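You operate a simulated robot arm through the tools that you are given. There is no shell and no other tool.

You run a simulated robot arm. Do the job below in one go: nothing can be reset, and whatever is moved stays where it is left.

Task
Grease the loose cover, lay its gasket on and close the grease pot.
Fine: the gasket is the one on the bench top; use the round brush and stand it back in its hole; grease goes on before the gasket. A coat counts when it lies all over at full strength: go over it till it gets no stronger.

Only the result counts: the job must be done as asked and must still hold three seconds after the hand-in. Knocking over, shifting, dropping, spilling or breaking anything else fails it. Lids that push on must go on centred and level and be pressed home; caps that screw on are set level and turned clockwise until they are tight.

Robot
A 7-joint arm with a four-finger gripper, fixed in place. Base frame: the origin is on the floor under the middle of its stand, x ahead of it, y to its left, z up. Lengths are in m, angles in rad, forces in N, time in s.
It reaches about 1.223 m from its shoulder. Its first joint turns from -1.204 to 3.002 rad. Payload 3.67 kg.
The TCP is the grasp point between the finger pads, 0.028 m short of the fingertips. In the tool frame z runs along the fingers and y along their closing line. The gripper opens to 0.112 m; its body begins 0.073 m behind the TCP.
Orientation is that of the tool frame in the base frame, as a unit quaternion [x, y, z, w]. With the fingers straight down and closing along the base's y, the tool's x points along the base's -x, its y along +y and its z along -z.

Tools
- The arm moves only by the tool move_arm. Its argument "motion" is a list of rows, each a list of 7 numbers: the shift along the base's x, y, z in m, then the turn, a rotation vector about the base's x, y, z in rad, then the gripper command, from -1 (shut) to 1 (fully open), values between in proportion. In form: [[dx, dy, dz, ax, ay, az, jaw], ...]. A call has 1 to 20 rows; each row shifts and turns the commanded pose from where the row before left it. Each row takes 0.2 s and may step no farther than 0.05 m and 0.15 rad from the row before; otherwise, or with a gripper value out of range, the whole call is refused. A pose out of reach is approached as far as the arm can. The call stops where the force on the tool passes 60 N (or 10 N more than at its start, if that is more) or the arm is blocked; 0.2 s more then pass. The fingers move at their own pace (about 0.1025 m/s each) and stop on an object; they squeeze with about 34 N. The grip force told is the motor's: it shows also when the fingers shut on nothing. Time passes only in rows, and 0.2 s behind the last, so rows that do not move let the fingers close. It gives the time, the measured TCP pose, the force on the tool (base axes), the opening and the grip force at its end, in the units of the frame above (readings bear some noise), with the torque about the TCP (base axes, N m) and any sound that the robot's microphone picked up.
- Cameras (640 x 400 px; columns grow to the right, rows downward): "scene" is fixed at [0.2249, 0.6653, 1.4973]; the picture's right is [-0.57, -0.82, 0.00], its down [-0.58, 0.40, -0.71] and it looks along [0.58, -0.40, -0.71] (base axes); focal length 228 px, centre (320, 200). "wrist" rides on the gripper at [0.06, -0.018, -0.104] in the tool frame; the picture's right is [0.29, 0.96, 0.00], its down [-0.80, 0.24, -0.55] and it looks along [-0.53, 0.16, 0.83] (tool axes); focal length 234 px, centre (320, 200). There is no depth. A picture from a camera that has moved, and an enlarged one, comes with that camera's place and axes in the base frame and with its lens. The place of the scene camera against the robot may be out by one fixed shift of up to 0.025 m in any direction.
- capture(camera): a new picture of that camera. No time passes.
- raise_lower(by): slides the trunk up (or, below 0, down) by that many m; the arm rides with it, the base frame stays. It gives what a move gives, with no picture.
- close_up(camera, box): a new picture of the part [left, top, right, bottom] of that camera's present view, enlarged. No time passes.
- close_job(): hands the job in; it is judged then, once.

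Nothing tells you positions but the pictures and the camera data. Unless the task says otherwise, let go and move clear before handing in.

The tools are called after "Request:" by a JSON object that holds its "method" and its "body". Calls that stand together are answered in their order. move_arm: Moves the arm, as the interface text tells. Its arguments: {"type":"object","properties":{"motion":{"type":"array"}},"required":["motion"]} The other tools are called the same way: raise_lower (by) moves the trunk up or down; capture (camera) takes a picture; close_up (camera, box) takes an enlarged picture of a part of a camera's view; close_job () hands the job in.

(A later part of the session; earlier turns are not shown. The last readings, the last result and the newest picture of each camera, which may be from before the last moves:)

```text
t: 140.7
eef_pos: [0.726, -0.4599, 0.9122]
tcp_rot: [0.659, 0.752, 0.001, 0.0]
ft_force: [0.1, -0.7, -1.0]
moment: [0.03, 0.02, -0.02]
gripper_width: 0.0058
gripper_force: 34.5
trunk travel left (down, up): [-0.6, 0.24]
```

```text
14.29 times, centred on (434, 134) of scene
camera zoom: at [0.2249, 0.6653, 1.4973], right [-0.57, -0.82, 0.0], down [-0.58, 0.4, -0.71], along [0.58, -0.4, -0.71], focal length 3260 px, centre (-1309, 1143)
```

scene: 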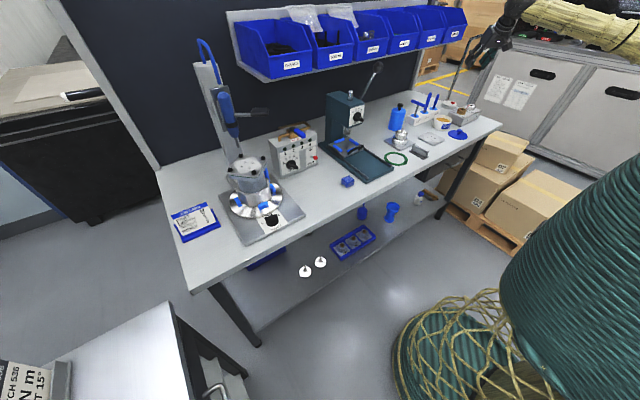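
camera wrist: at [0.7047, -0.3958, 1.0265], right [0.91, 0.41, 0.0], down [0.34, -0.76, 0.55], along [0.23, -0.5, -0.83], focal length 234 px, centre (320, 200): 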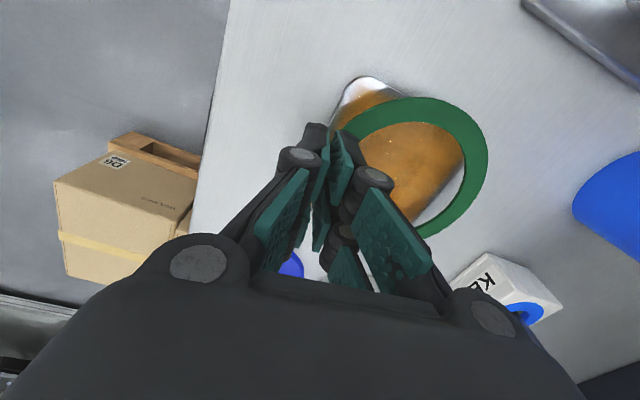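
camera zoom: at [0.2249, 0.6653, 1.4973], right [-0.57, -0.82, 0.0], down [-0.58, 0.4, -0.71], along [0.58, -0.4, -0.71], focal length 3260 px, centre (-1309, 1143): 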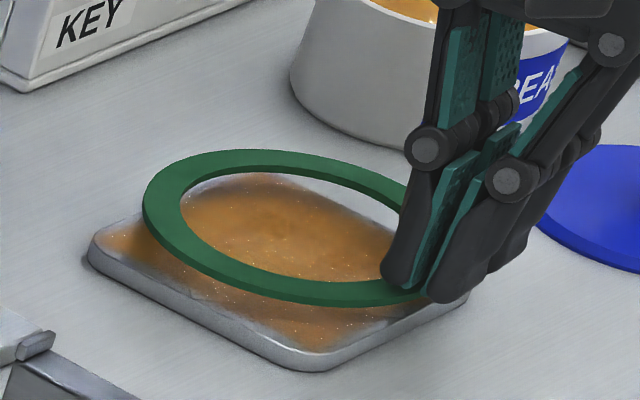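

Now the outlines agree within about 2 mm. I lower to just above contact and recheck the overhang on each side.

Request:
{"method": "move_arm", "body": {"motion": [[0, 0.001, -0.004, 0, 0, 0, -1], [0, 0, -0.003, 0, 0, 0, -1], [0, 0, 0, 0, 0, 0, -1], [0, 0, 0, 0, 0, 0, -1]]}}

Request:
{"method": "close_up", "body": {"camera": "wrist", "box": [310, 60, 510, 240]}}

Request:
{"method": "close_up", "body": {"camera": "scene", "box": [418, 120, 450, 148]}}

```text
t: 141.7
eef_pos: [0.7242, -0.4586, 0.9029]
tcp_rot: [0.66, 0.751, 0.0, 0.001]
ft_force: [-0.3, 0.6, -0.7]
moment: [0.0, 0.02, 0.03]
gripper_width: 0.0059
gripper_force: 33.9
trunk travel left (down, up): [-0.6, 0.24]
```

```text
2.22 times, centred on (410, 150) of wrist
camera zoom: at [0.6998, -0.4009, 1.009], right [0.91, 0.41, 0.0], down [0.34, -0.76, 0.55], along [0.23, -0.5, -0.83], focal length 520 px, centre (120, 311)
```

zoom: 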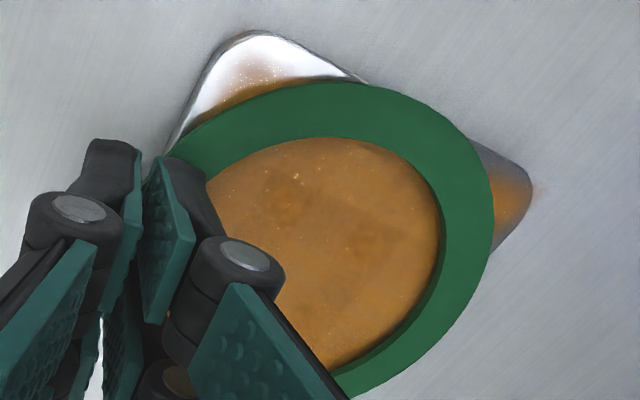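

```text
14.29 times, centred on (434, 134) of scene
camera zoom: at [0.2249, 0.6653, 1.4973], right [-0.57, -0.82, 0.0], down [-0.58, 0.4, -0.71], along [0.58, -0.4, -0.71], focal length 3260 px, centre (-1309, 1143)
```

zoom: 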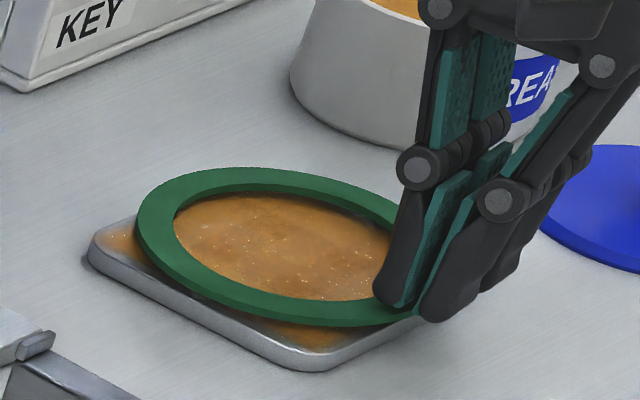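

Alignment is within a couple of mm on all estimates. Nudging 1 mm and lowering the last bit in small steps, watching force and the gap.

Request:
{"method": "move_arm", "body": {"motion": [[0.001, 0, -0.0015, 0, 0, 0, -1], [0, 0, 0, 0, 0, 0, -1]]}}

Request:
{"method": "close_up", "body": {"camera": "scene", "box": [420, 125, 445, 148]}}

Request:
{"method": "move_arm", "body": {"motion": [[0, 0, -0.0015, 0, 0, 0, -1], [0, 0, 0, 0, 0, 0, -1]]}}

Request:
{"method": "close_up", "body": {"camera": "scene", "box": [420, 125, 445, 148]}}

```text
t: 142.3
eef_pos: [0.7261, -0.4579, 0.9028]
tcp_rot: [0.659, 0.752, 0.0, 0.0]
ft_force: [0.7, -0.8, -0.5]
moment: [0.0, 0.03, -0.02]
gripper_width: 0.006
gripper_force: 34.1
trunk travel left (down, up): [-0.6, 0.24]
```

```text
16.00 times, centred on (432, 136) of scene
camera zoom: at [0.2249, 0.6653, 1.4973], right [-0.57, -0.82, 0.0], down [-0.58, 0.4, -0.71], along [0.58, -0.4, -0.71], focal length 3652 px, centre (-1480, 1216)
```

zoom: 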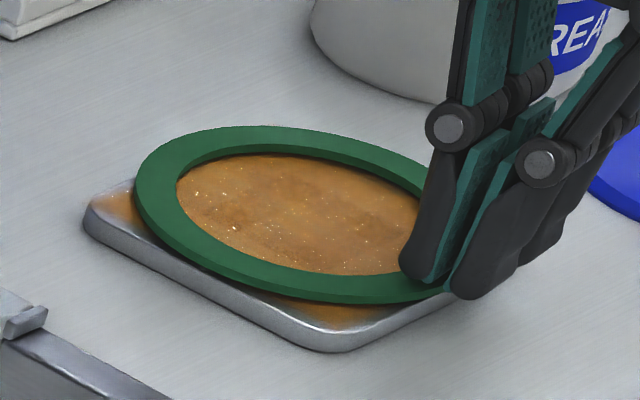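

```text
t: 142.9
eef_pos: [0.7258, -0.4594, 0.901]
tcp_rot: [0.659, 0.752, 0.001, 0.0]
ft_force: [0.0, -0.7, -1.0]
moment: [-0.02, 0.02, -0.01]
gripper_width: 0.0061
gripper_force: 34.1
trunk travel left (down, up): [-0.6, 0.24]
```

```text
16.00 times, centred on (432, 136) of scene
camera zoom: at [0.2249, 0.6653, 1.4973], right [-0.57, -0.82, 0.0], down [-0.58, 0.4, -0.71], along [0.58, -0.4, -0.71], focal length 3652 px, centre (-1480, 1216)
```

zoom: 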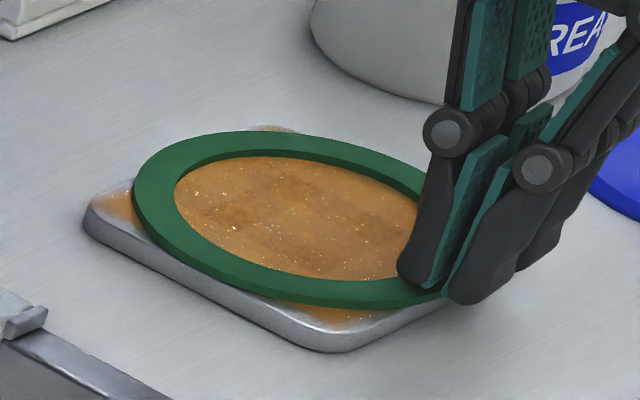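

Request:
{"method": "move_arm", "body": {"motion": [[0, -0.001, -0.0015, 0, 0, 0, -1], [0, 0, 0, 0, 0, 0, -1]]}}

Request:
{"method": "close_up", "body": {"camera": "scene", "box": [420, 125, 445, 148]}}

Request:
{"method": "move_arm", "body": {"motion": [[0, 0, -0.0015, 0, 0, 0, -1], [0, 0, 0, 0, 0, 0, -1]]}}

Request:
{"method": "close_up", "body": {"camera": "scene", "box": [420, 125, 445, 148]}}

```text
t: 143.5
eef_pos: [0.7268, -0.4593, 0.9018]
tcp_rot: [0.659, 0.752, 0.001, 0.0]
ft_force: [-0.9, 2.7, 6.4]
moment: [0.06, -0.02, 0.02]
gripper_width: 0.006
gripper_force: 33.6
trunk travel left (down, up): [-0.6, 0.24]
```

```text
16.00 times, centred on (432, 136) of scene
camera zoom: at [0.2249, 0.6653, 1.4973], right [-0.57, -0.82, 0.0], down [-0.58, 0.4, -0.71], along [0.58, -0.4, -0.71], focal length 3652 px, centre (-1480, 1216)
```

zoom: 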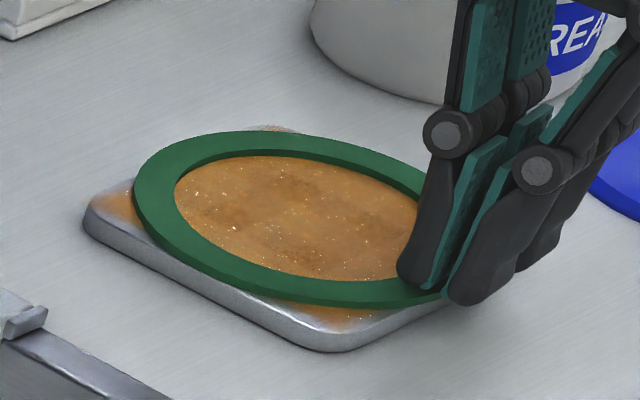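

```text
t: 144.1
eef_pos: [0.7244, -0.4591, 0.9011]
tcp_rot: [0.66, 0.752, 0.001, 0.001]
ft_force: [2.3, -2.5, 19.0]
moment: [-0.09, -0.13, -0.01]
gripper_width: 0.0061
gripper_force: 34.3
trunk travel left (down, up): [-0.6, 0.24]
```

```text
16.00 times, centred on (432, 136) of scene
camera zoom: at [0.2249, 0.6653, 1.4973], right [-0.57, -0.82, 0.0], down [-0.58, 0.4, -0.71], along [0.58, -0.4, -0.71], focal length 3652 px, centre (-1480, 1216)
```

zoom: 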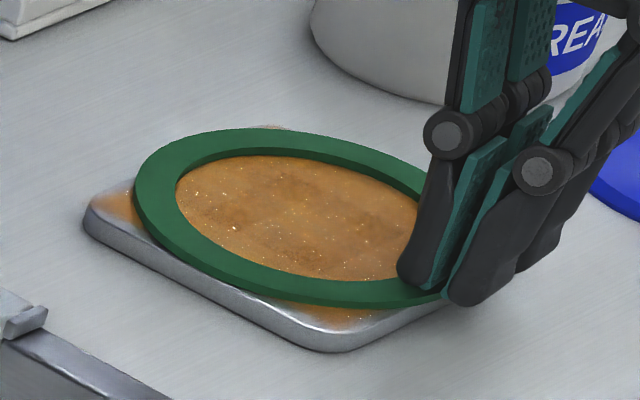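

Contact with the cover is felt (6 then 19 N). I back off 2 mm to unload, then open the fingers slightly.

Request:
{"method": "move_arm", "body": {"motion": [[0, 0, 0.002, 0, 0, 0, -1], [0, 0, 0, 0, 0, 0, -1]]}}

Request:
{"method": "move_arm", "body": {"motion": [[0, 0, 0, 0, 0, 0, -0.8], [0, 0, 0, 0, 0, 0, -0.6], [0, 0, 0, 0, 0, 0, -0.45], [0, 0, 0, 0, 0, 0, -0.45], [0, 0, 0, 0, 0, 0, -0.45]]}}

Request:
{"method": "close_up", "body": {"camera": "scene", "box": [420, 125, 445, 148]}}

Request:
{"method": "capture", "body": {"camera": "wrist"}}

```text
t: 144.7
eef_pos: [0.7252, -0.4595, 0.9004]
tcp_rot: [0.659, 0.752, 0.0, 0.001]
ft_force: [2.6, 1.2, 11.8]
moment: [0.01, -0.1, -0.04]
gripper_width: 0.0062
gripper_force: 34.2
trunk travel left (down, up): [-0.6, 0.24]
```

```text
t: 145.9
eef_pos: [0.7254, -0.4602, 0.8989]
tcp_rot: [0.66, 0.751, 0.001, -0.001]
ft_force: [1.0, -0.2, 0.6]
moment: [0.02, 0.01, 0.01]
gripper_width: 0.0308
gripper_force: 0.2
trunk travel left (down, up): [-0.6, 0.24]
```

```text
16.00 times, centred on (432, 136) of scene
camera zoom: at [0.2249, 0.6653, 1.4973], right [-0.57, -0.82, 0.0], down [-0.58, 0.4, -0.71], along [0.58, -0.4, -0.71], focal length 3652 px, centre (-1480, 1216)
```

zoom: 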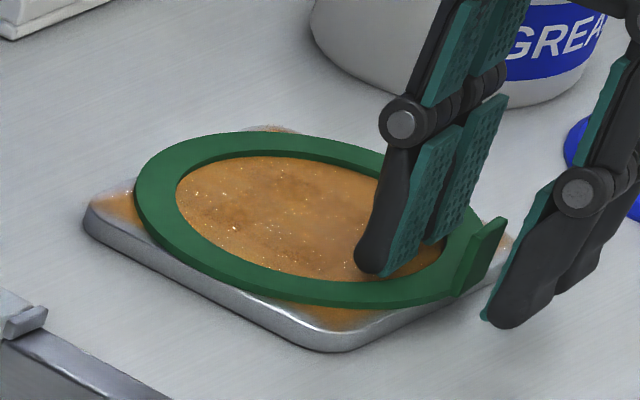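

```text
taken
camera wrist: at [0.7015, -0.4024, 1.0043], right [0.91, 0.41, 0.0], down [0.34, -0.76, 0.55], along [0.23, -0.5, -0.83], focal length 234 px, centre (320, 200)
```

wrist: 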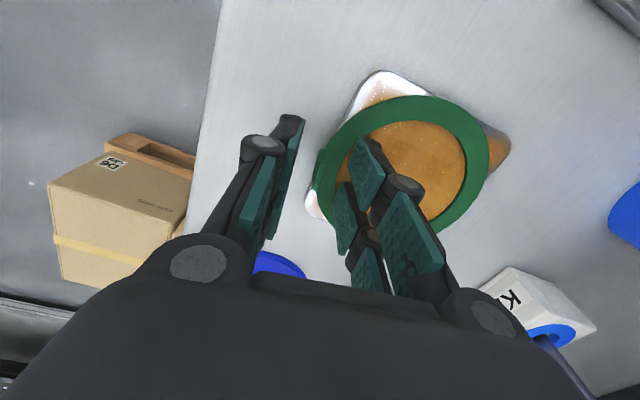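

The gasket lies on the cover. I rise straight up and inspect the centring.

Request:
{"method": "move_arm", "body": {"motion": [[0, 0, 0.01, 0, 0, 0, -0.45], [0, 0, 0.03, 0, 0, 0, -0.45], [0, 0, 0.04, 0, 0, 0, -0.45], [0, 0, 0.045, 0, 0, 0, -0.3], [0, 0, 0.045, 0, 0, 0, 0], [0, 0, 0, 0, 0, 0, 0]]}}

Request:
{"method": "close_up", "body": {"camera": "scene", "box": [415, 120, 450, 150]}}

Request:
{"method": "capture", "body": {"camera": "wrist"}}

Request:
{"method": "close_up", "body": {"camera": "wrist", "box": [270, 30, 450, 170]}}

```text
t: 147.3
eef_pos: [0.7272, -0.4618, 1.0706]
tcp_rot: [0.66, 0.751, 0.001, -0.001]
ft_force: [-0.1, 0.2, -1.0]
moment: [0.05, -0.01, 0.01]
gripper_width: 0.0561
gripper_force: 0.0
trunk travel left (down, up): [-0.6, 0.24]
```

```text
13.33 times, centred on (432, 135) of scene
camera zoom: at [0.2249, 0.6653, 1.4973], right [-0.57, -0.82, 0.0], down [-0.58, 0.4, -0.71], along [0.58, -0.4, -0.71], focal length 3043 px, centre (-1180, 1067)
```

zoom: 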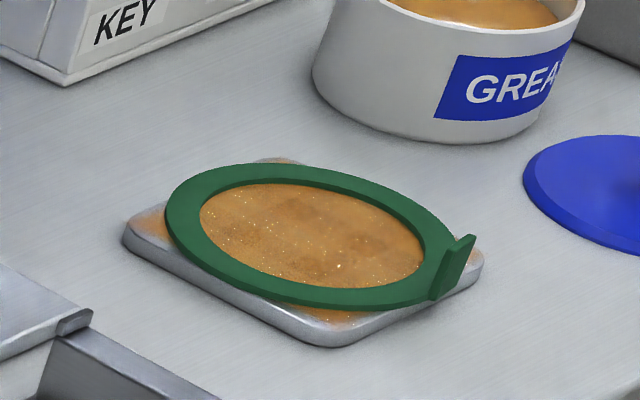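

```text
taken
camera wrist: at [0.7022, -0.4049, 1.1755], right [0.91, 0.41, 0.0], down [0.34, -0.76, 0.55], along [0.23, -0.5, -0.83], focal length 234 px, centre (320, 200)
```

wrist: 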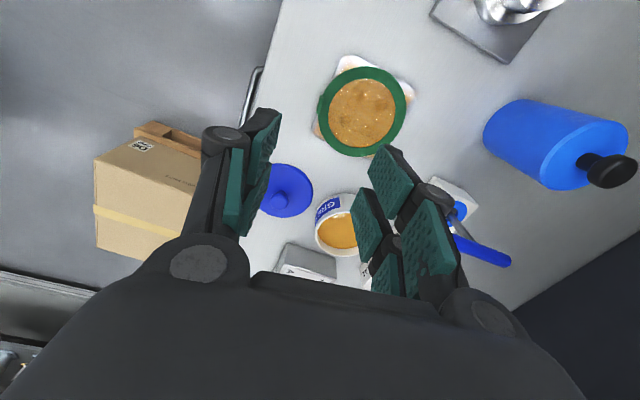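

```text
2.86 times, centred on (360, 100) of wrist
camera zoom: at [0.7022, -0.4049, 1.1755], right [0.91, 0.41, 0.0], down [0.34, -0.76, 0.55], along [0.23, -0.5, -0.83], focal length 669 px, centre (206, 486)
```

zoom: 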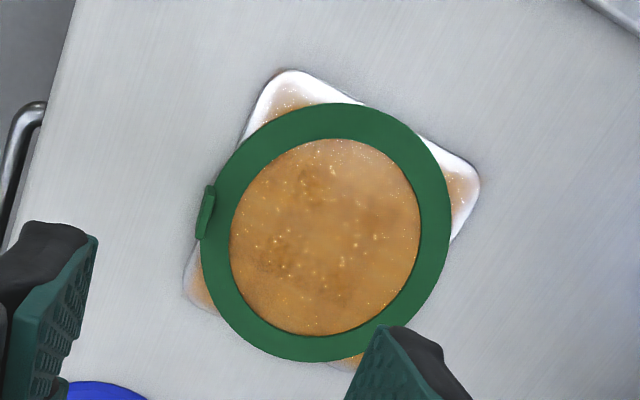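

The gasket sits flat on the greased cover, centred within roughly 2 mm. Next the lid: I yaw back and move above its knob at about (0.725, -0.608).

Request:
{"method": "move_arm", "body": {"motion": [[-0.0002, -0.0147, 0, 0, 0, 0.144, 0.2], [-0.0002, -0.0147, 0, 0, 0, 0.144, 0.2], [-0.0002, -0.0147, 0, 0, 0, 0.144, 0.2], [-0.0002, -0.0147, 0, 0, 0, 0.144, 0.2], [-0.0002, -0.0147, 0, 0, 0, 0.144, 0.2], [-0.0002, -0.0147, 0, 0, 0, 0.144, 0.2], [-0.0002, -0.0147, 0, 0, 0, 0.144, 0.2], [-0.0002, -0.0147, 0, 0, 0, 0.144, 0.2], [-0.0002, -0.0147, 0, 0, 0, 0.144, 0.2], [-0.0002, -0.0147, 0, 0, 0, 0.144, 0.2], [0, 0, -0.03, 0, 0, 0, 0.2], [0, 0, 0, 0, 0, 0, 0.2]]}}

Request:
{"method": "capture", "body": {"camera": "wrist"}}

Request:
{"method": "close_up", "body": {"camera": "wrist", "box": [240, 60, 400, 180]}}

Request:
{"method": "close_up", "body": {"camera": "scene", "box": [410, 80, 480, 150]}}

```text
t: 149.9
eef_pos: [0.7239, -0.6067, 1.0398]
tcp_rot: [0.0, 1.0, 0.0, 0.001]
ft_force: [-0.2, -0.6, -0.7]
moment: [-0.01, 0.01, -0.04]
gripper_width: 0.0676
gripper_force: 0.1
trunk travel left (down, up): [-0.6, 0.24]
```

```text
taken
camera wrist: at [0.6645, -0.6245, 1.1438], right [-0.29, 0.96, 0.0], down [0.8, 0.24, 0.55], along [0.53, 0.16, -0.83], focal length 234 px, centre (320, 200)
```

wrist: 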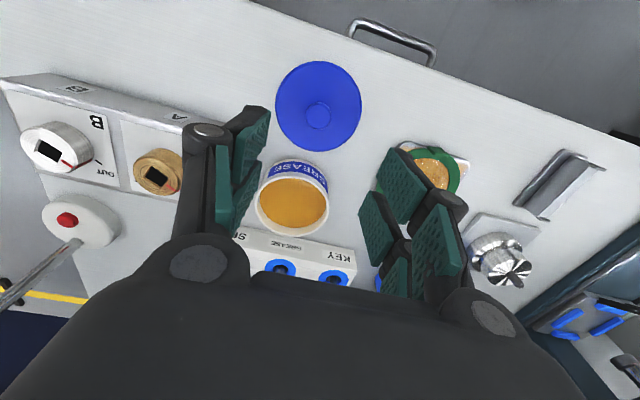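

```text
3.33 times, centred on (320, 120) of wrist
camera zoom: at [0.6645, -0.6245, 1.1438], right [-0.29, 0.96, 0.0], down [0.8, 0.24, 0.55], along [0.53, 0.16, -0.83], focal length 781 px, centre (320, 467)
```

zoom: 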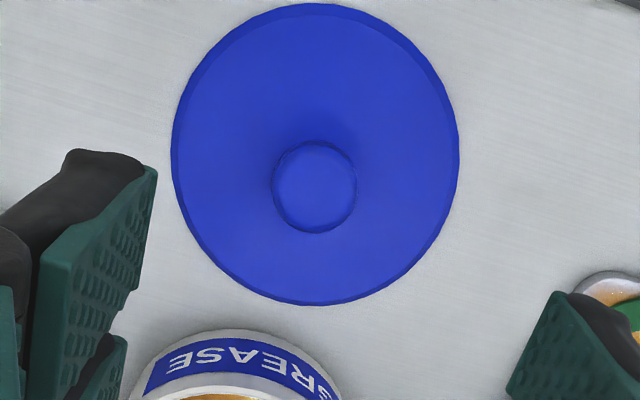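

```text
5.71 times, centred on (445, 115) of scene
camera zoom: at [0.2249, 0.6653, 1.4973], right [-0.57, -0.82, 0.0], down [-0.58, 0.4, -0.71], along [0.58, -0.4, -0.71], focal length 1304 px, centre (-394, 686)
```

zoom: 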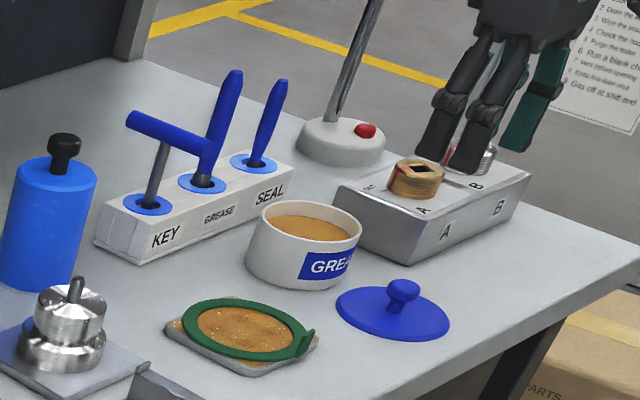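

The lid's knob is right below the hand. Descending around it.

Request:
{"method": "move_arm", "body": {"motion": [[0.001, -0.001, -0.035, 0, 0, 0, 0.2], [0, 0, -0.035, 0, 0, 0, 0.2], [0, 0, -0.035, 0, 0, 0, 0.1], [0, 0, -0.015, 0, 0, 0, 0.1], [0, 0, 0, 0, 0, 0, 0.1]]}}

Request:
{"method": "close_up", "body": {"camera": "wrist", "box": [220, 60, 420, 220]}}

Request:
{"method": "close_up", "body": {"camera": "scene", "box": [440, 105, 480, 145]}}

```text
t: 151.1
eef_pos: [0.7266, -0.6072, 0.9178]
tcp_rot: [0.001, 1.0, 0.001, 0.0]
ft_force: [-0.1, 0.1, -0.1]
moment: [0.0, 0.03, 0.0]
gripper_width: 0.0616
gripper_force: 0.1
trunk travel left (down, up): [-0.6, 0.24]
```

```text
2.50 times, centred on (320, 140) of wrist
camera zoom: at [0.6676, -0.6249, 1.0217], right [-0.29, 0.96, 0.0], down [0.8, 0.24, 0.55], along [0.53, 0.16, -0.83], focal length 585 px, centre (320, 350)
```

zoom: 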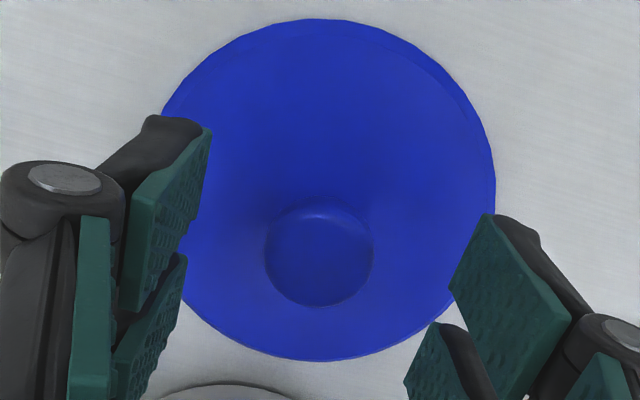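

```text
10.00 times, centred on (460, 125) of scene
camera zoom: at [0.2249, 0.6653, 1.4973], right [-0.57, -0.82, 0.0], down [-0.58, 0.4, -0.71], along [0.58, -0.4, -0.71], focal length 2282 px, centre (-1080, 950)
```

zoom: 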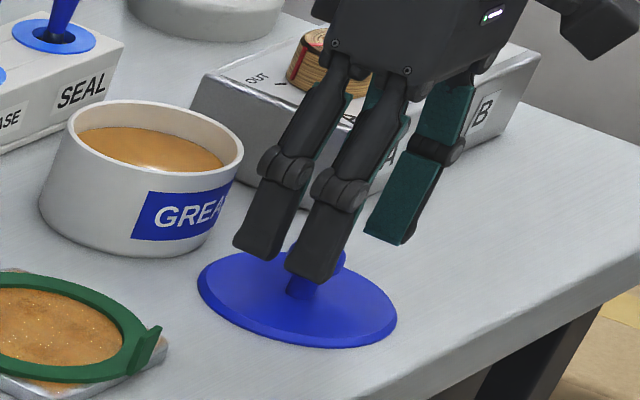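

Request:
{"method": "move_arm", "body": {"motion": [[0, 0, -0.009, 0, 0, 0, 0.1], [0, 0, -0.007, 0, 0, 0, 0.1], [0, 0, 0, 0, 0, 0, 0.1]]}}

Request:
{"method": "close_up", "body": {"camera": "wrist", "box": [240, 100, 400, 200]}}

Request:
{"method": "close_up", "body": {"camera": "scene", "box": [445, 115, 475, 140]}}

```text
t: 151.9
eef_pos: [0.7266, -0.6072, 0.9019]
tcp_rot: [0.0, 1.0, 0.001, 0.0]
ft_force: [0.4, 0.8, -0.5]
moment: [0.0, -0.01, -0.03]
gripper_width: 0.0618
gripper_force: 0.1
trunk travel left (down, up): [-0.6, 0.24]
```

```text
4.00 times, centred on (320, 150) of wrist
camera zoom: at [0.6674, -0.6256, 1.0063], right [-0.29, 0.96, 0.0], down [0.8, 0.24, 0.55], along [0.53, 0.16, -0.83], focal length 937 px, centre (320, 400)
```

zoom: 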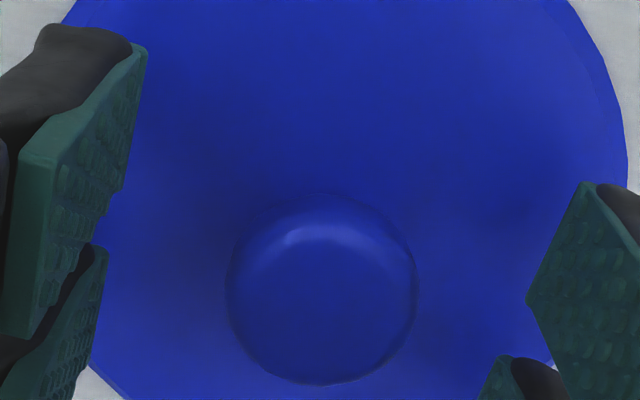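

```text
16.00 times, centred on (460, 128) of scene
camera zoom: at [0.2249, 0.6653, 1.4973], right [-0.57, -0.82, 0.0], down [-0.58, 0.4, -0.71], along [0.58, -0.4, -0.71], focal length 3652 px, centre (-1920, 1360)
```

zoom: 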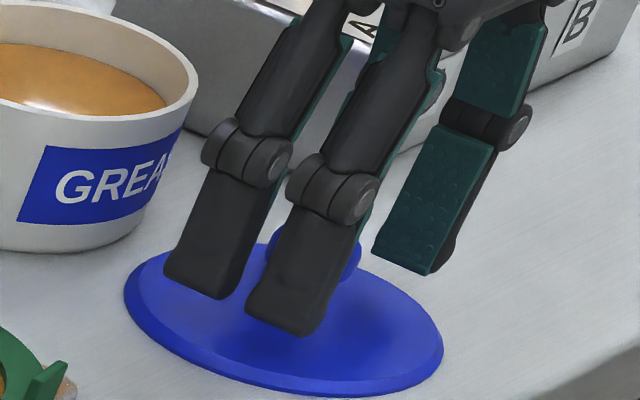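

The knob appears about 9 mm further below the hand than at the first grip, so I go 8 mm lower to take it the same way.

Request:
{"method": "move_arm", "body": {"motion": [[0, 0, -0.004, 0, 0, 0, 0.1], [0, 0, -0.0035, 0, 0, 0, 0.1], [0, 0, 0, 0, 0, 0, 0.1]]}}

Request:
{"method": "close_up", "body": {"camera": "wrist", "box": [240, 100, 400, 200]}}

```text
t: 152.7
eef_pos: [0.7254, -0.6071, 0.8973]
tcp_rot: [0.0, 1.0, 0.001, 0.0]
ft_force: [0.7, 0.1, 0.2]
moment: [0.01, -0.01, 0.0]
gripper_width: 0.0618
gripper_force: 0.0
trunk travel left (down, up): [-0.6, 0.24]
```

```text
4.00 times, centred on (320, 150) of wrist
camera zoom: at [0.667, -0.6256, 1.0002], right [-0.29, 0.96, 0.0], down [0.8, 0.24, 0.55], along [0.53, 0.16, -0.83], focal length 937 px, centre (320, 400)
```

zoom: 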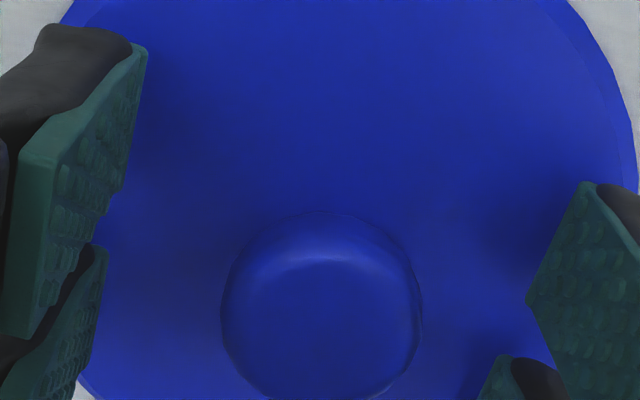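

The scale now matches the first grip; a 2.5 mm shift in x and 1 mm in y reproduces the same hold, then I close.

Request:
{"method": "move_arm", "body": {"motion": [[-0.0025, 0.0005, 0, 0, 0, 0, 0.1], [0, 0, 0, 0, 0, 0, -0.3], [0, 0, 0, 0, 0, 0, -1], [0, 0, 0, 0, 0, 0, -1], [0, 0, 0, 0, 0, 0, -1], [0, 0, 0, 0, 0, 0, -1]]}}

Request:
{"method": "capture", "body": {"camera": "wrist"}}

```text
t: 154.1
eef_pos: [0.7224, -0.6077, 0.8955]
tcp_rot: [0.0, 1.0, 0.0, 0.0]
ft_force: [0.0, -0.6, 0.3]
moment: [-0.02, -0.02, 0.05]
gripper_width: 0.0241
gripper_force: 34.0
trunk travel left (down, up): [-0.6, 0.24]
```

```text
taken
camera wrist: at [0.6644, -0.6255, 1.0004], right [-0.29, 0.96, 0.0], down [0.8, 0.24, 0.55], along [0.53, 0.16, -0.83], focal length 234 px, centre (320, 200)
```

wrist: 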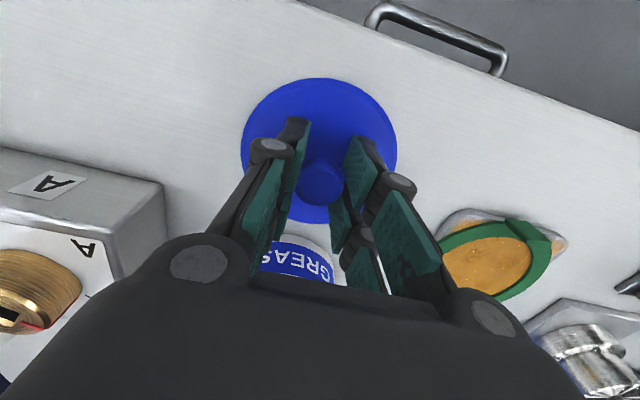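

The lid is held just as before. Lifting it and moving it over the pot.

Request:
{"method": "move_arm", "body": {"motion": [[0, 0, 0.02, 0, 0, 0, -1], [0, 0, 0.04, 0, 0, 0, -1], [0, 0, 0.04, 0, 0, 0, -1], [0.0363, -0.0007, 0, 0, 0, 0, -1], [0.0363, -0.0007, 0, 0, 0, 0, -1], [0.0362, -0.0006, 0, 0, 0, 0, -1], [0, 0, -0.015, 0, 0, 0, -1], [0, 0, 0, 0, 0, 0, -1], [0, 0, 0, 0, 0, 0, -1]]}}

Request:
{"method": "capture", "body": {"camera": "wrist"}}

Request:
{"method": "close_up", "body": {"camera": "scene", "box": [425, 95, 465, 130]}}

```text
t: 156.1
eef_pos: [0.8294, -0.6076, 0.984]
tcp_rot: [0.0, 1.0, 0.001, -0.001]
ft_force: [0.2, 0.0, 0.4]
moment: [-0.01, -0.02, -0.01]
gripper_width: 0.0242
gripper_force: 33.9
trunk travel left (down, up): [-0.6, 0.24]
```

```text
taken
camera wrist: at [0.7715, -0.6261, 1.0879], right [-0.29, 0.96, 0.0], down [0.8, 0.24, 0.55], along [0.53, 0.16, -0.83], focal length 234 px, centre (320, 200)
```

wrist: 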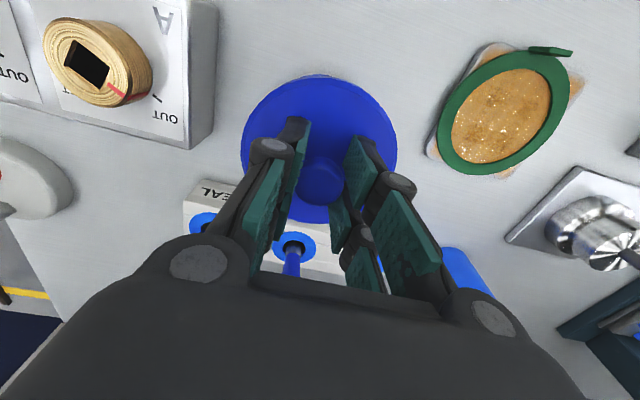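

```text
11.43 times, centred on (445, 112) of scene
camera zoom: at [0.2249, 0.6653, 1.4973], right [-0.57, -0.82, 0.0], down [-0.58, 0.4, -0.71], along [0.58, -0.4, -0.71], focal length 2608 px, centre (-1109, 1200)
```

zoom: 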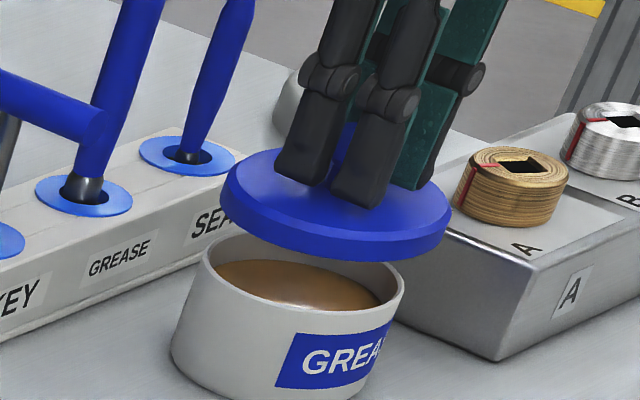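

Compared with the picture taken just after I first lifted the lid straight off the pot, the hand is about 4 mm short in x. I correct and compare again.

Request:
{"method": "move_arm", "body": {"motion": [[0.0042, 0.0006, 0.002, 0, 0, 0, -1], [0, 0, 0, 0, 0, 0, -1], [0, 0, 0, 0, 0, 0, -1]]}}

Request:
{"method": "capture", "body": {"camera": "wrist"}}

Request:
{"method": "close_up", "body": {"camera": "scene", "box": [415, 70, 475, 140]}}

```text
t: 156.9
eef_pos: [0.8348, -0.6093, 0.9846]
tcp_rot: [0.001, 1.0, 0.001, 0.0]
ft_force: [-0.5, 0.7, -0.3]
moment: [-0.01, -0.02, 0.02]
gripper_width: 0.0244
gripper_force: 33.9
trunk travel left (down, up): [-0.6, 0.24]
```

```text
taken
camera wrist: at [0.7763, -0.6264, 1.0883], right [-0.29, 0.96, 0.0], down [0.8, 0.24, 0.55], along [0.53, 0.16, -0.83], focal length 234 px, centre (320, 200)
```

wrist: 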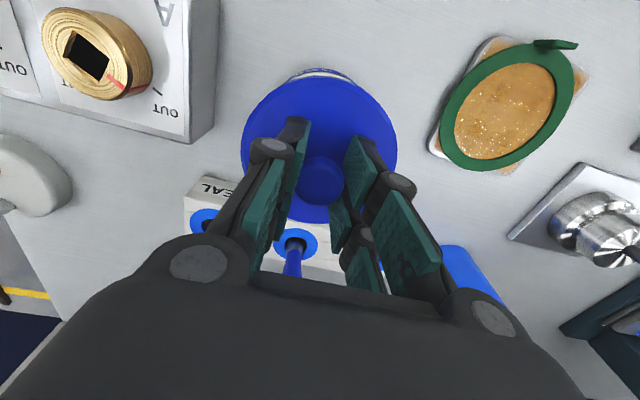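

```text
5.71 times, centred on (445, 105) of scene
camera zoom: at [0.2249, 0.6653, 1.4973], right [-0.57, -0.82, 0.0], down [-0.58, 0.4, -0.71], along [0.58, -0.4, -0.71], focal length 1304 px, centre (-394, 743)
```

zoom: 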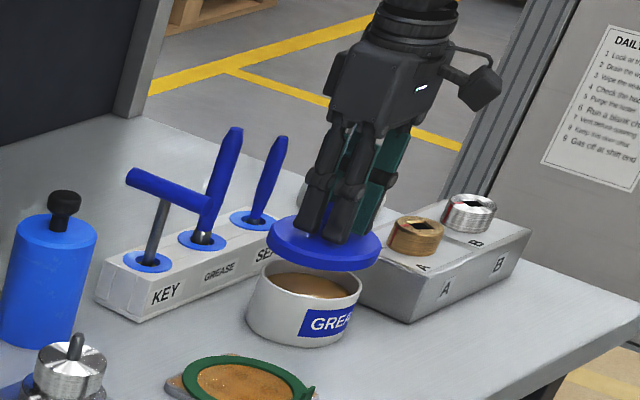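

This now matches the original lift-off view. I lower the lid straight down and press it home, listening for the snap.

Request:
{"method": "move_arm", "body": {"motion": [[0, 0, -0.012, 0, 0, 0, -1], [0, 0, -0.01, 0, 0, 0, -1], [0, 0, -0.008, 0, 0, 0, -1], [0, 0, 0, 0, 0, 0, -1]]}}

Request:
{"method": "close_up", "body": {"camera": "scene", "box": [425, 95, 465, 130]}}

Request:
{"method": "capture", "body": {"camera": "wrist"}}

```text
t: 157.9
eef_pos: [0.8352, -0.6087, 0.9535]
tcp_rot: [-0.001, 1.0, 0.002, 0.0]
ft_force: [-0.3, 0.4, -0.6]
moment: [-0.04, 0.0, -0.03]
gripper_width: 0.024
gripper_force: 34.1
trunk travel left (down, up): [-0.6, 0.24]
```

```text
11.43 times, centred on (445, 112) of scene
camera zoom: at [0.2249, 0.6653, 1.4973], right [-0.57, -0.82, 0.0], down [-0.58, 0.4, -0.71], along [0.58, -0.4, -0.71], focal length 2608 px, centre (-1109, 1200)
```

zoom: 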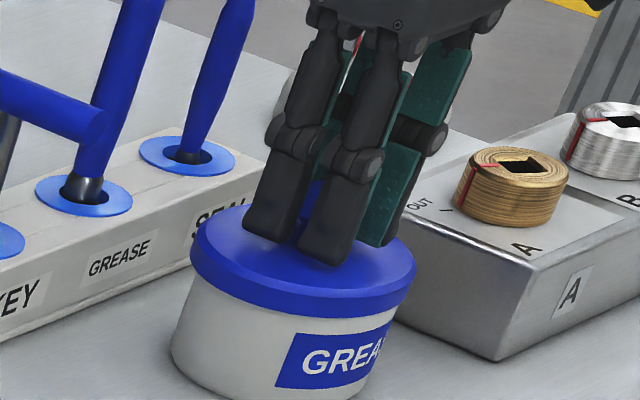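

```text
taken
camera wrist: at [0.7766, -0.6264, 1.0581], right [-0.29, 0.96, 0.0], down [0.8, 0.24, 0.55], along [0.53, 0.16, -0.83], focal length 234 px, centre (320, 200)
```

wrist: 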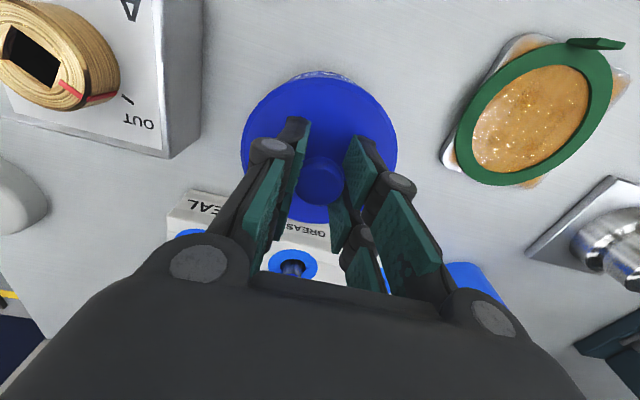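

Request:
{"method": "close_up", "body": {"camera": "scene", "box": [432, 108, 464, 132]}}

Request:
{"method": "close_up", "body": {"camera": "wrist", "box": [230, 60, 410, 160]}}

```text
16.00 times, centred on (448, 120) of scene
camera zoom: at [0.2249, 0.6653, 1.4973], right [-0.57, -0.82, 0.0], down [-0.58, 0.4, -0.71], along [0.58, -0.4, -0.71], focal length 3652 px, centre (-1728, 1480)
```

zoom: 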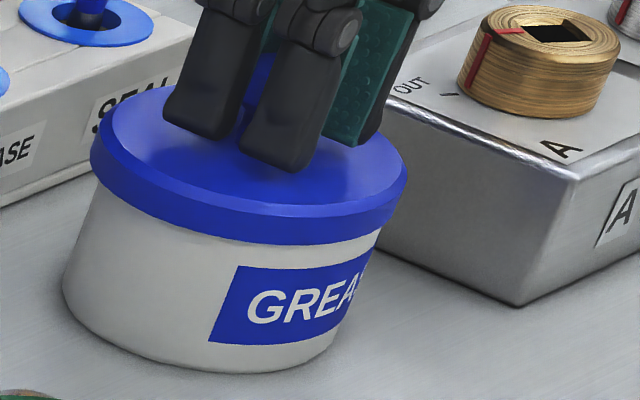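

```text
3.56 times, centred on (320, 110) of wrist
camera zoom: at [0.7766, -0.6264, 1.0581], right [-0.29, 0.96, 0.0], down [0.8, 0.24, 0.55], along [0.53, 0.16, -0.83], focal length 833 px, centre (320, 520)
```

zoom: 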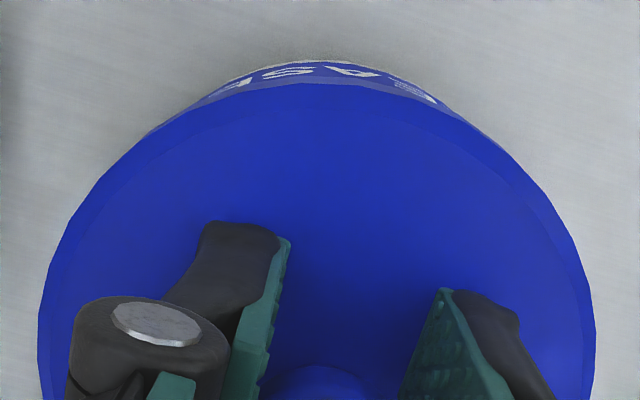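

Both cameras agree the lid is roughly 3–5 mm too far in +x. I shift it back 4 mm and compare again before pressing.

Request:
{"method": "move_arm", "body": {"motion": [[-0.0038, 0, 0, 0, 0, 0, -1], [0, 0, 0, 0, 0, 0, -1], [0, 0, 0, 0, 0, 0, -1]]}}

Request:
{"method": "close_up", "body": {"camera": "scene", "box": [432, 108, 464, 132]}}

Request:
{"method": "close_up", "body": {"camera": "wrist", "box": [230, 60, 410, 160]}}

```text
t: 158.7
eef_pos: [0.8326, -0.6088, 0.954]
tcp_rot: [0.0, 1.0, 0.001, 0.001]
ft_force: [0.3, -1.0, -0.4]
moment: [0.0, -0.03, 0.01]
gripper_width: 0.024
gripper_force: 34.2
trunk travel left (down, up): [-0.6, 0.24]
```

```text
16.00 times, centred on (448, 120) of scene
camera zoom: at [0.2249, 0.6653, 1.4973], right [-0.57, -0.82, 0.0], down [-0.58, 0.4, -0.71], along [0.58, -0.4, -0.71], focal length 3652 px, centre (-1728, 1480)
```

zoom: 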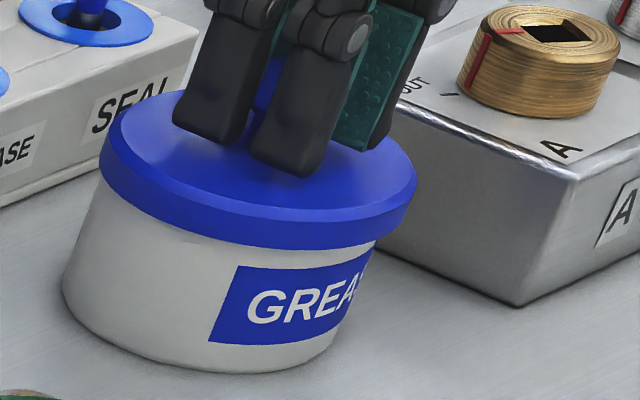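

```text
3.56 times, centred on (320, 110) of wrist
camera zoom: at [0.773, -0.6267, 1.0578], right [-0.29, 0.96, 0.0], down [0.8, 0.24, 0.55], along [0.53, 0.16, -0.83], focal length 833 px, centre (320, 520)
```

zoom: 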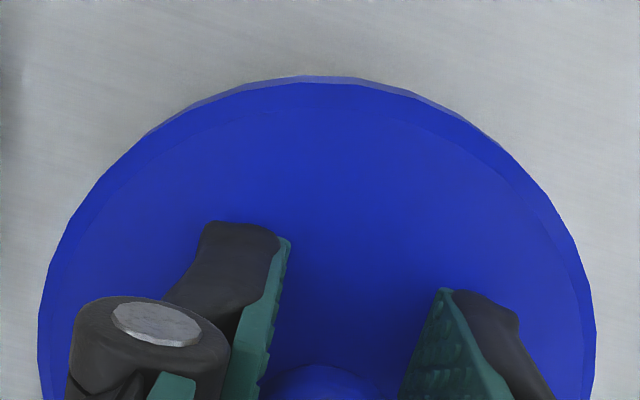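

Now the lid lines up within a millimetre. Pressing down in small steps.

Request:
{"method": "move_arm", "body": {"motion": [[0, 0, -0.003, 0, 0, 0, -1], [0, 0, -0.003, 0, 0, 0, -1], [0, 0, 0, 0, 0, 0, -1]]}}

Request:
{"method": "close_up", "body": {"camera": "scene", "box": [432, 108, 464, 132]}}

```text
t: 159.5
eef_pos: [0.8313, -0.6099, 0.9474]
tcp_rot: [0.0, 1.0, 0.002, -0.001]
ft_force: [-0.9, 0.2, 0.2]
moment: [0.01, 0.0, -0.01]
gripper_width: 0.0242
gripper_force: 33.9
trunk travel left (down, up): [-0.6, 0.24]
```

```text
16.00 times, centred on (448, 120) of scene
camera zoom: at [0.2249, 0.6653, 1.4973], right [-0.57, -0.82, 0.0], down [-0.58, 0.4, -0.71], along [0.58, -0.4, -0.71], focal length 3652 px, centre (-1728, 1480)
```

zoom: 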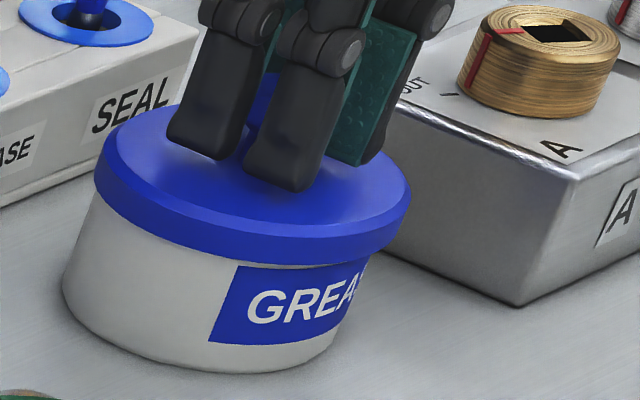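

Request:
{"method": "move_arm", "body": {"motion": [[0, 0, -0.002, 0, 0, 0, -1], [0, 0, -0.001, 0, 0, 0, -1], [0, 0, 0, 0, 0, 0, -1]]}}

Request:
{"method": "move_arm", "body": {"motion": [[0, 0, -0.002, 0, 0, 0, -1], [0, 0, 0, 0, 0, 0, -1]]}}

Request:
{"method": "close_up", "body": {"camera": "scene", "box": [432, 108, 464, 132]}}

```text
t: 160.3
eef_pos: [0.8316, -0.6092, 0.9458]
tcp_rot: [0.0, 1.0, 0.0, 0.0]
ft_force: [1.7, -1.5, 6.8]
moment: [-0.02, -0.05, 0.02]
gripper_width: 0.0242
gripper_force: 33.9
trunk travel left (down, up): [-0.6, 0.24]
```

```text
t: 160.9
eef_pos: [0.8307, -0.6084, 0.9448]
tcp_rot: [0.001, 1.0, -0.001, 0.001]
ft_force: [7.4, -7.2, 22.4]
moment: [-0.09, -0.13, -0.05]
gripper_width: 0.0238
gripper_force: 34.4
trunk travel left (down, up): [-0.6, 0.24]
```

```text
16.00 times, centred on (448, 120) of scene
camera zoom: at [0.2249, 0.6653, 1.4973], right [-0.57, -0.82, 0.0], down [-0.58, 0.4, -0.71], along [0.58, -0.4, -0.71], focal length 3652 px, centre (-1728, 1480)
```

zoom: 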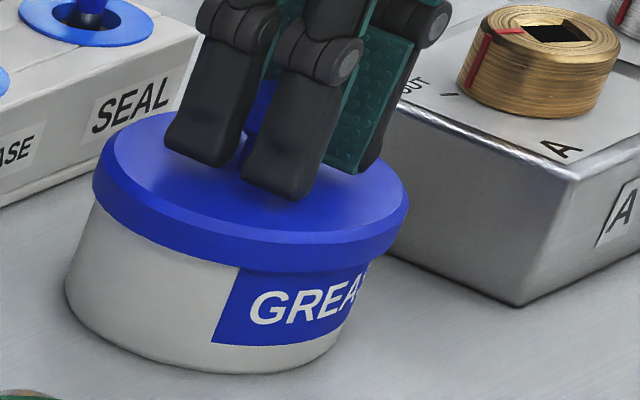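

Contact at about 22 N with a sideways push toward +x/-y, meaning the lid is slightly to the -x/+y side. I ease 1 mm that way and continue pressing.

Request:
{"method": "move_arm", "body": {"motion": [[0, 0, 0.001, 0, 0, 0, -1], [0.001, -0.001, 0, 0, 0, 0, -1], [0, 0, 0, 0, 0, 0, -1]]}}

Request:
{"method": "move_arm", "body": {"motion": [[0, 0, -0.0015, 0, 0, 0, -1], [0, 0, 0, 0, 0, 0, -1]]}}

```text
t: 161.7
eef_pos: [0.8316, -0.6089, 0.946]
tcp_rot: [0.0, 1.0, 0.0, 0.0]
ft_force: [-3.5, 3.3, 17.2]
moment: [0.08, -0.01, 0.05]
gripper_width: 0.0238
gripper_force: 34.1
trunk travel left (down, up): [-0.6, 0.24]
```

```text
t: 162.3
eef_pos: [0.8314, -0.6093, 0.946]
tcp_rot: [0.0, 1.0, 0.0, 0.0]
ft_force: [-3.6, 4.9, 21.9]
moment: [0.07, -0.05, -0.01]
gripper_width: 0.0239
gripper_force: 34.3
trunk travel left (down, up): [-0.6, 0.24]
```

Request:
{"method": "move_arm", "body": {"motion": [[-0.0004, 0.0004, -0.001, 0, 0, 0, -1], [0, 0, -0.0015, 0, 0, 0, -1], [0, 0, 0, 0, 0, 0, -1]]}}

Request:
{"method": "close_up", "body": {"camera": "scene", "box": [432, 108, 464, 132]}}

```text
t: 163.1
eef_pos: [0.8307, -0.6087, 0.9441]
tcp_rot: [0.002, 1.0, -0.001, 0.003]
ft_force: [7.2, -6.0, 37.4]
moment: [-0.13, -0.32, -0.01]
gripper_width: 0.0237
gripper_force: 34.1
trunk travel left (down, up): [-0.6, 0.24]
```

```text
16.00 times, centred on (448, 120) of scene
camera zoom: at [0.2249, 0.6653, 1.4973], right [-0.57, -0.82, 0.0], down [-0.58, 0.4, -0.71], along [0.58, -0.4, -0.71], focal length 3652 px, centre (-1728, 1480)
```

zoom: 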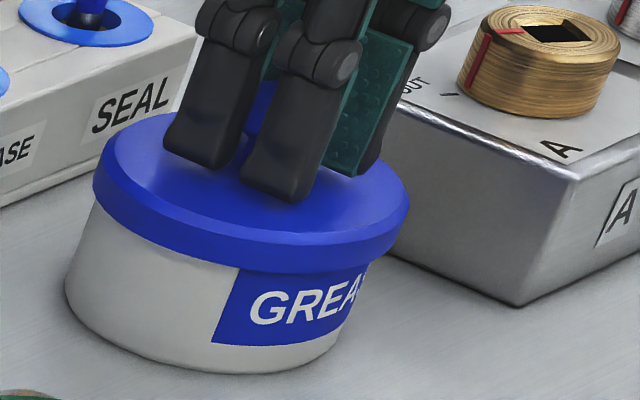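

Request:
{"method": "close_up", "body": {"camera": "scene", "box": [430, 100, 470, 135]}}

Request:
{"method": "capture", "body": {"camera": "wrist"}}

```text
11.43 times, centred on (450, 118) of scene
camera zoom: at [0.2249, 0.6653, 1.4973], right [-0.57, -0.82, 0.0], down [-0.58, 0.4, -0.71], along [0.58, -0.4, -0.71], focal length 2608 px, centre (-1166, 1143)
```

zoom: 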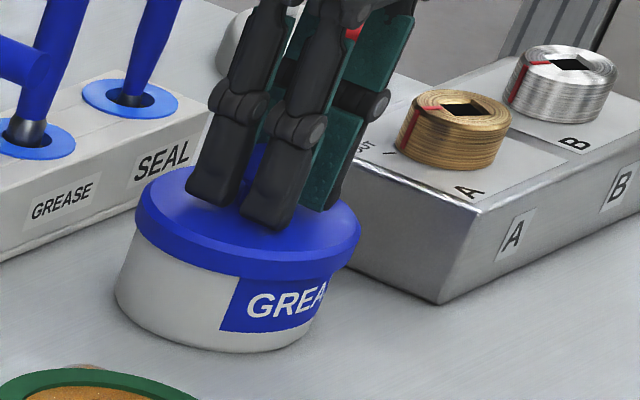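

```text
taken
camera wrist: at [0.772, -0.6259, 1.0488], right [-0.29, 0.96, 0.0], down [0.79, 0.24, 0.56], along [0.54, 0.16, -0.83], focal length 234 px, centre (320, 200)
```

wrist: 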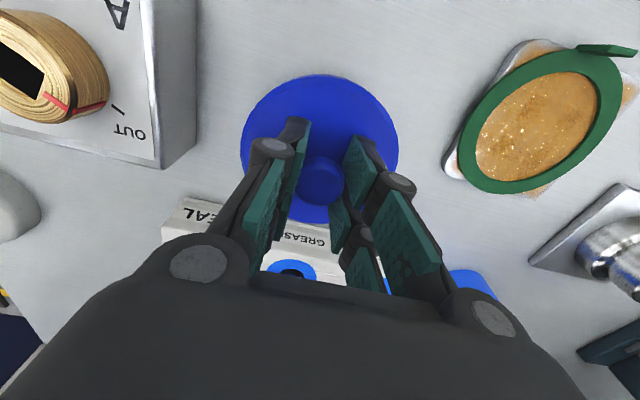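

No snap yet at 37 N. I press a bit harder while staying below the limit.

Request:
{"method": "move_arm", "body": {"motion": [[0.0004, -0.0003, -0.001, 0, 0, 0, -1], [0, 0, -0.001, 0, 0, 0, -1], [0, 0, 0, 0, 0, 0, -1]]}}

Request:
{"method": "close_up", "body": {"camera": "scene", "box": [432, 108, 464, 132]}}

```text
t: 163.9
eef_pos: [0.832, -0.6062, 0.9419]
tcp_rot: [0.0, 1.0, -0.001, 0.002]
ft_force: [12.6, -8.4, 37.9]
moment: [-0.13, -0.43, -0.07]
gripper_width: 0.0236
gripper_force: 34.1
trunk travel left (down, up): [-0.6, 0.24]
```

```text
16.00 times, centred on (448, 120) of scene
camera zoom: at [0.2249, 0.6653, 1.4973], right [-0.57, -0.82, 0.0], down [-0.58, 0.4, -0.71], along [0.58, -0.4, -0.71], focal length 3652 px, centre (-1728, 1480)
```

zoom: 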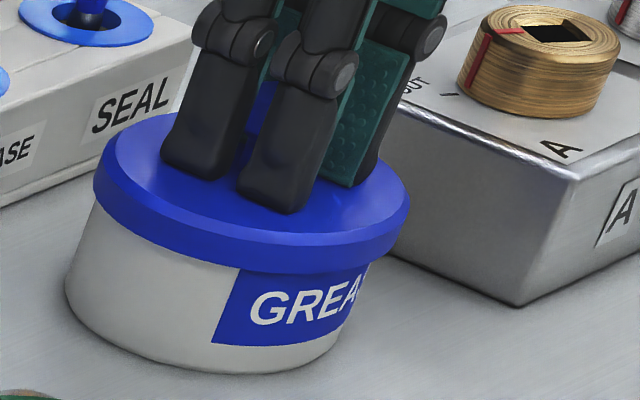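

The fingers now slip on the knob at about 38 N, so I'll unload, let go, and press with closed fingers on top of the knob instead.

Request:
{"method": "move_arm", "body": {"motion": [[0, 0, 0.002, 0, 0, 0, -1], [0, 0, 0.001, 0, 0, 0, -1], [0, 0, 0, 0, 0, 0, -1]]}}

```text
t: 164.7
eef_pos: [0.8304, -0.6086, 0.9418]
tcp_rot: [-0.001, 1.0, 0.0, -0.001]
ft_force: [0.7, 1.5, 19.6]
moment: [0.09, -0.09, 0.02]
gripper_width: 0.0235
gripper_force: 33.2
trunk travel left (down, up): [-0.6, 0.24]
```

Request:
{"method": "move_arm", "body": {"motion": [[0, 0, 0.0015, 0, 0, 0, -1], [0, 0, 0, 0, 0, 0, -0.4], [0, 0, 0, 0, 0, 0, -0.1], [0, 0, 0, 0, 0, 0, 0.1], [0, 0, 0, 0, 0, 0, 0.1]]}}

Request:
{"method": "close_up", "body": {"camera": "scene", "box": [432, 108, 464, 132]}}

```text
t: 165.9
eef_pos: [0.8333, -0.6107, 0.9422]
tcp_rot: [0.0, 1.0, 0.001, 0.0]
ft_force: [-0.1, 0.3, -0.2]
moment: [-0.01, -0.01, -0.01]
gripper_width: 0.0616
gripper_force: 0.1
trunk travel left (down, up): [-0.6, 0.24]
heard: snap
```

```text
16.00 times, centred on (448, 120) of scene
camera zoom: at [0.2249, 0.6653, 1.4973], right [-0.57, -0.82, 0.0], down [-0.58, 0.4, -0.71], along [0.58, -0.4, -0.71], focal length 3652 px, centre (-1728, 1480)
```

zoom: 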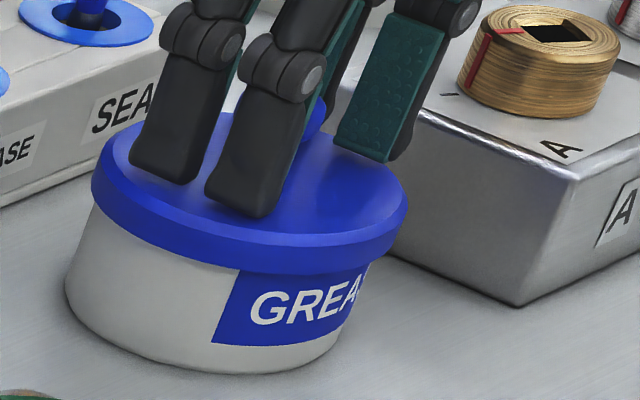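

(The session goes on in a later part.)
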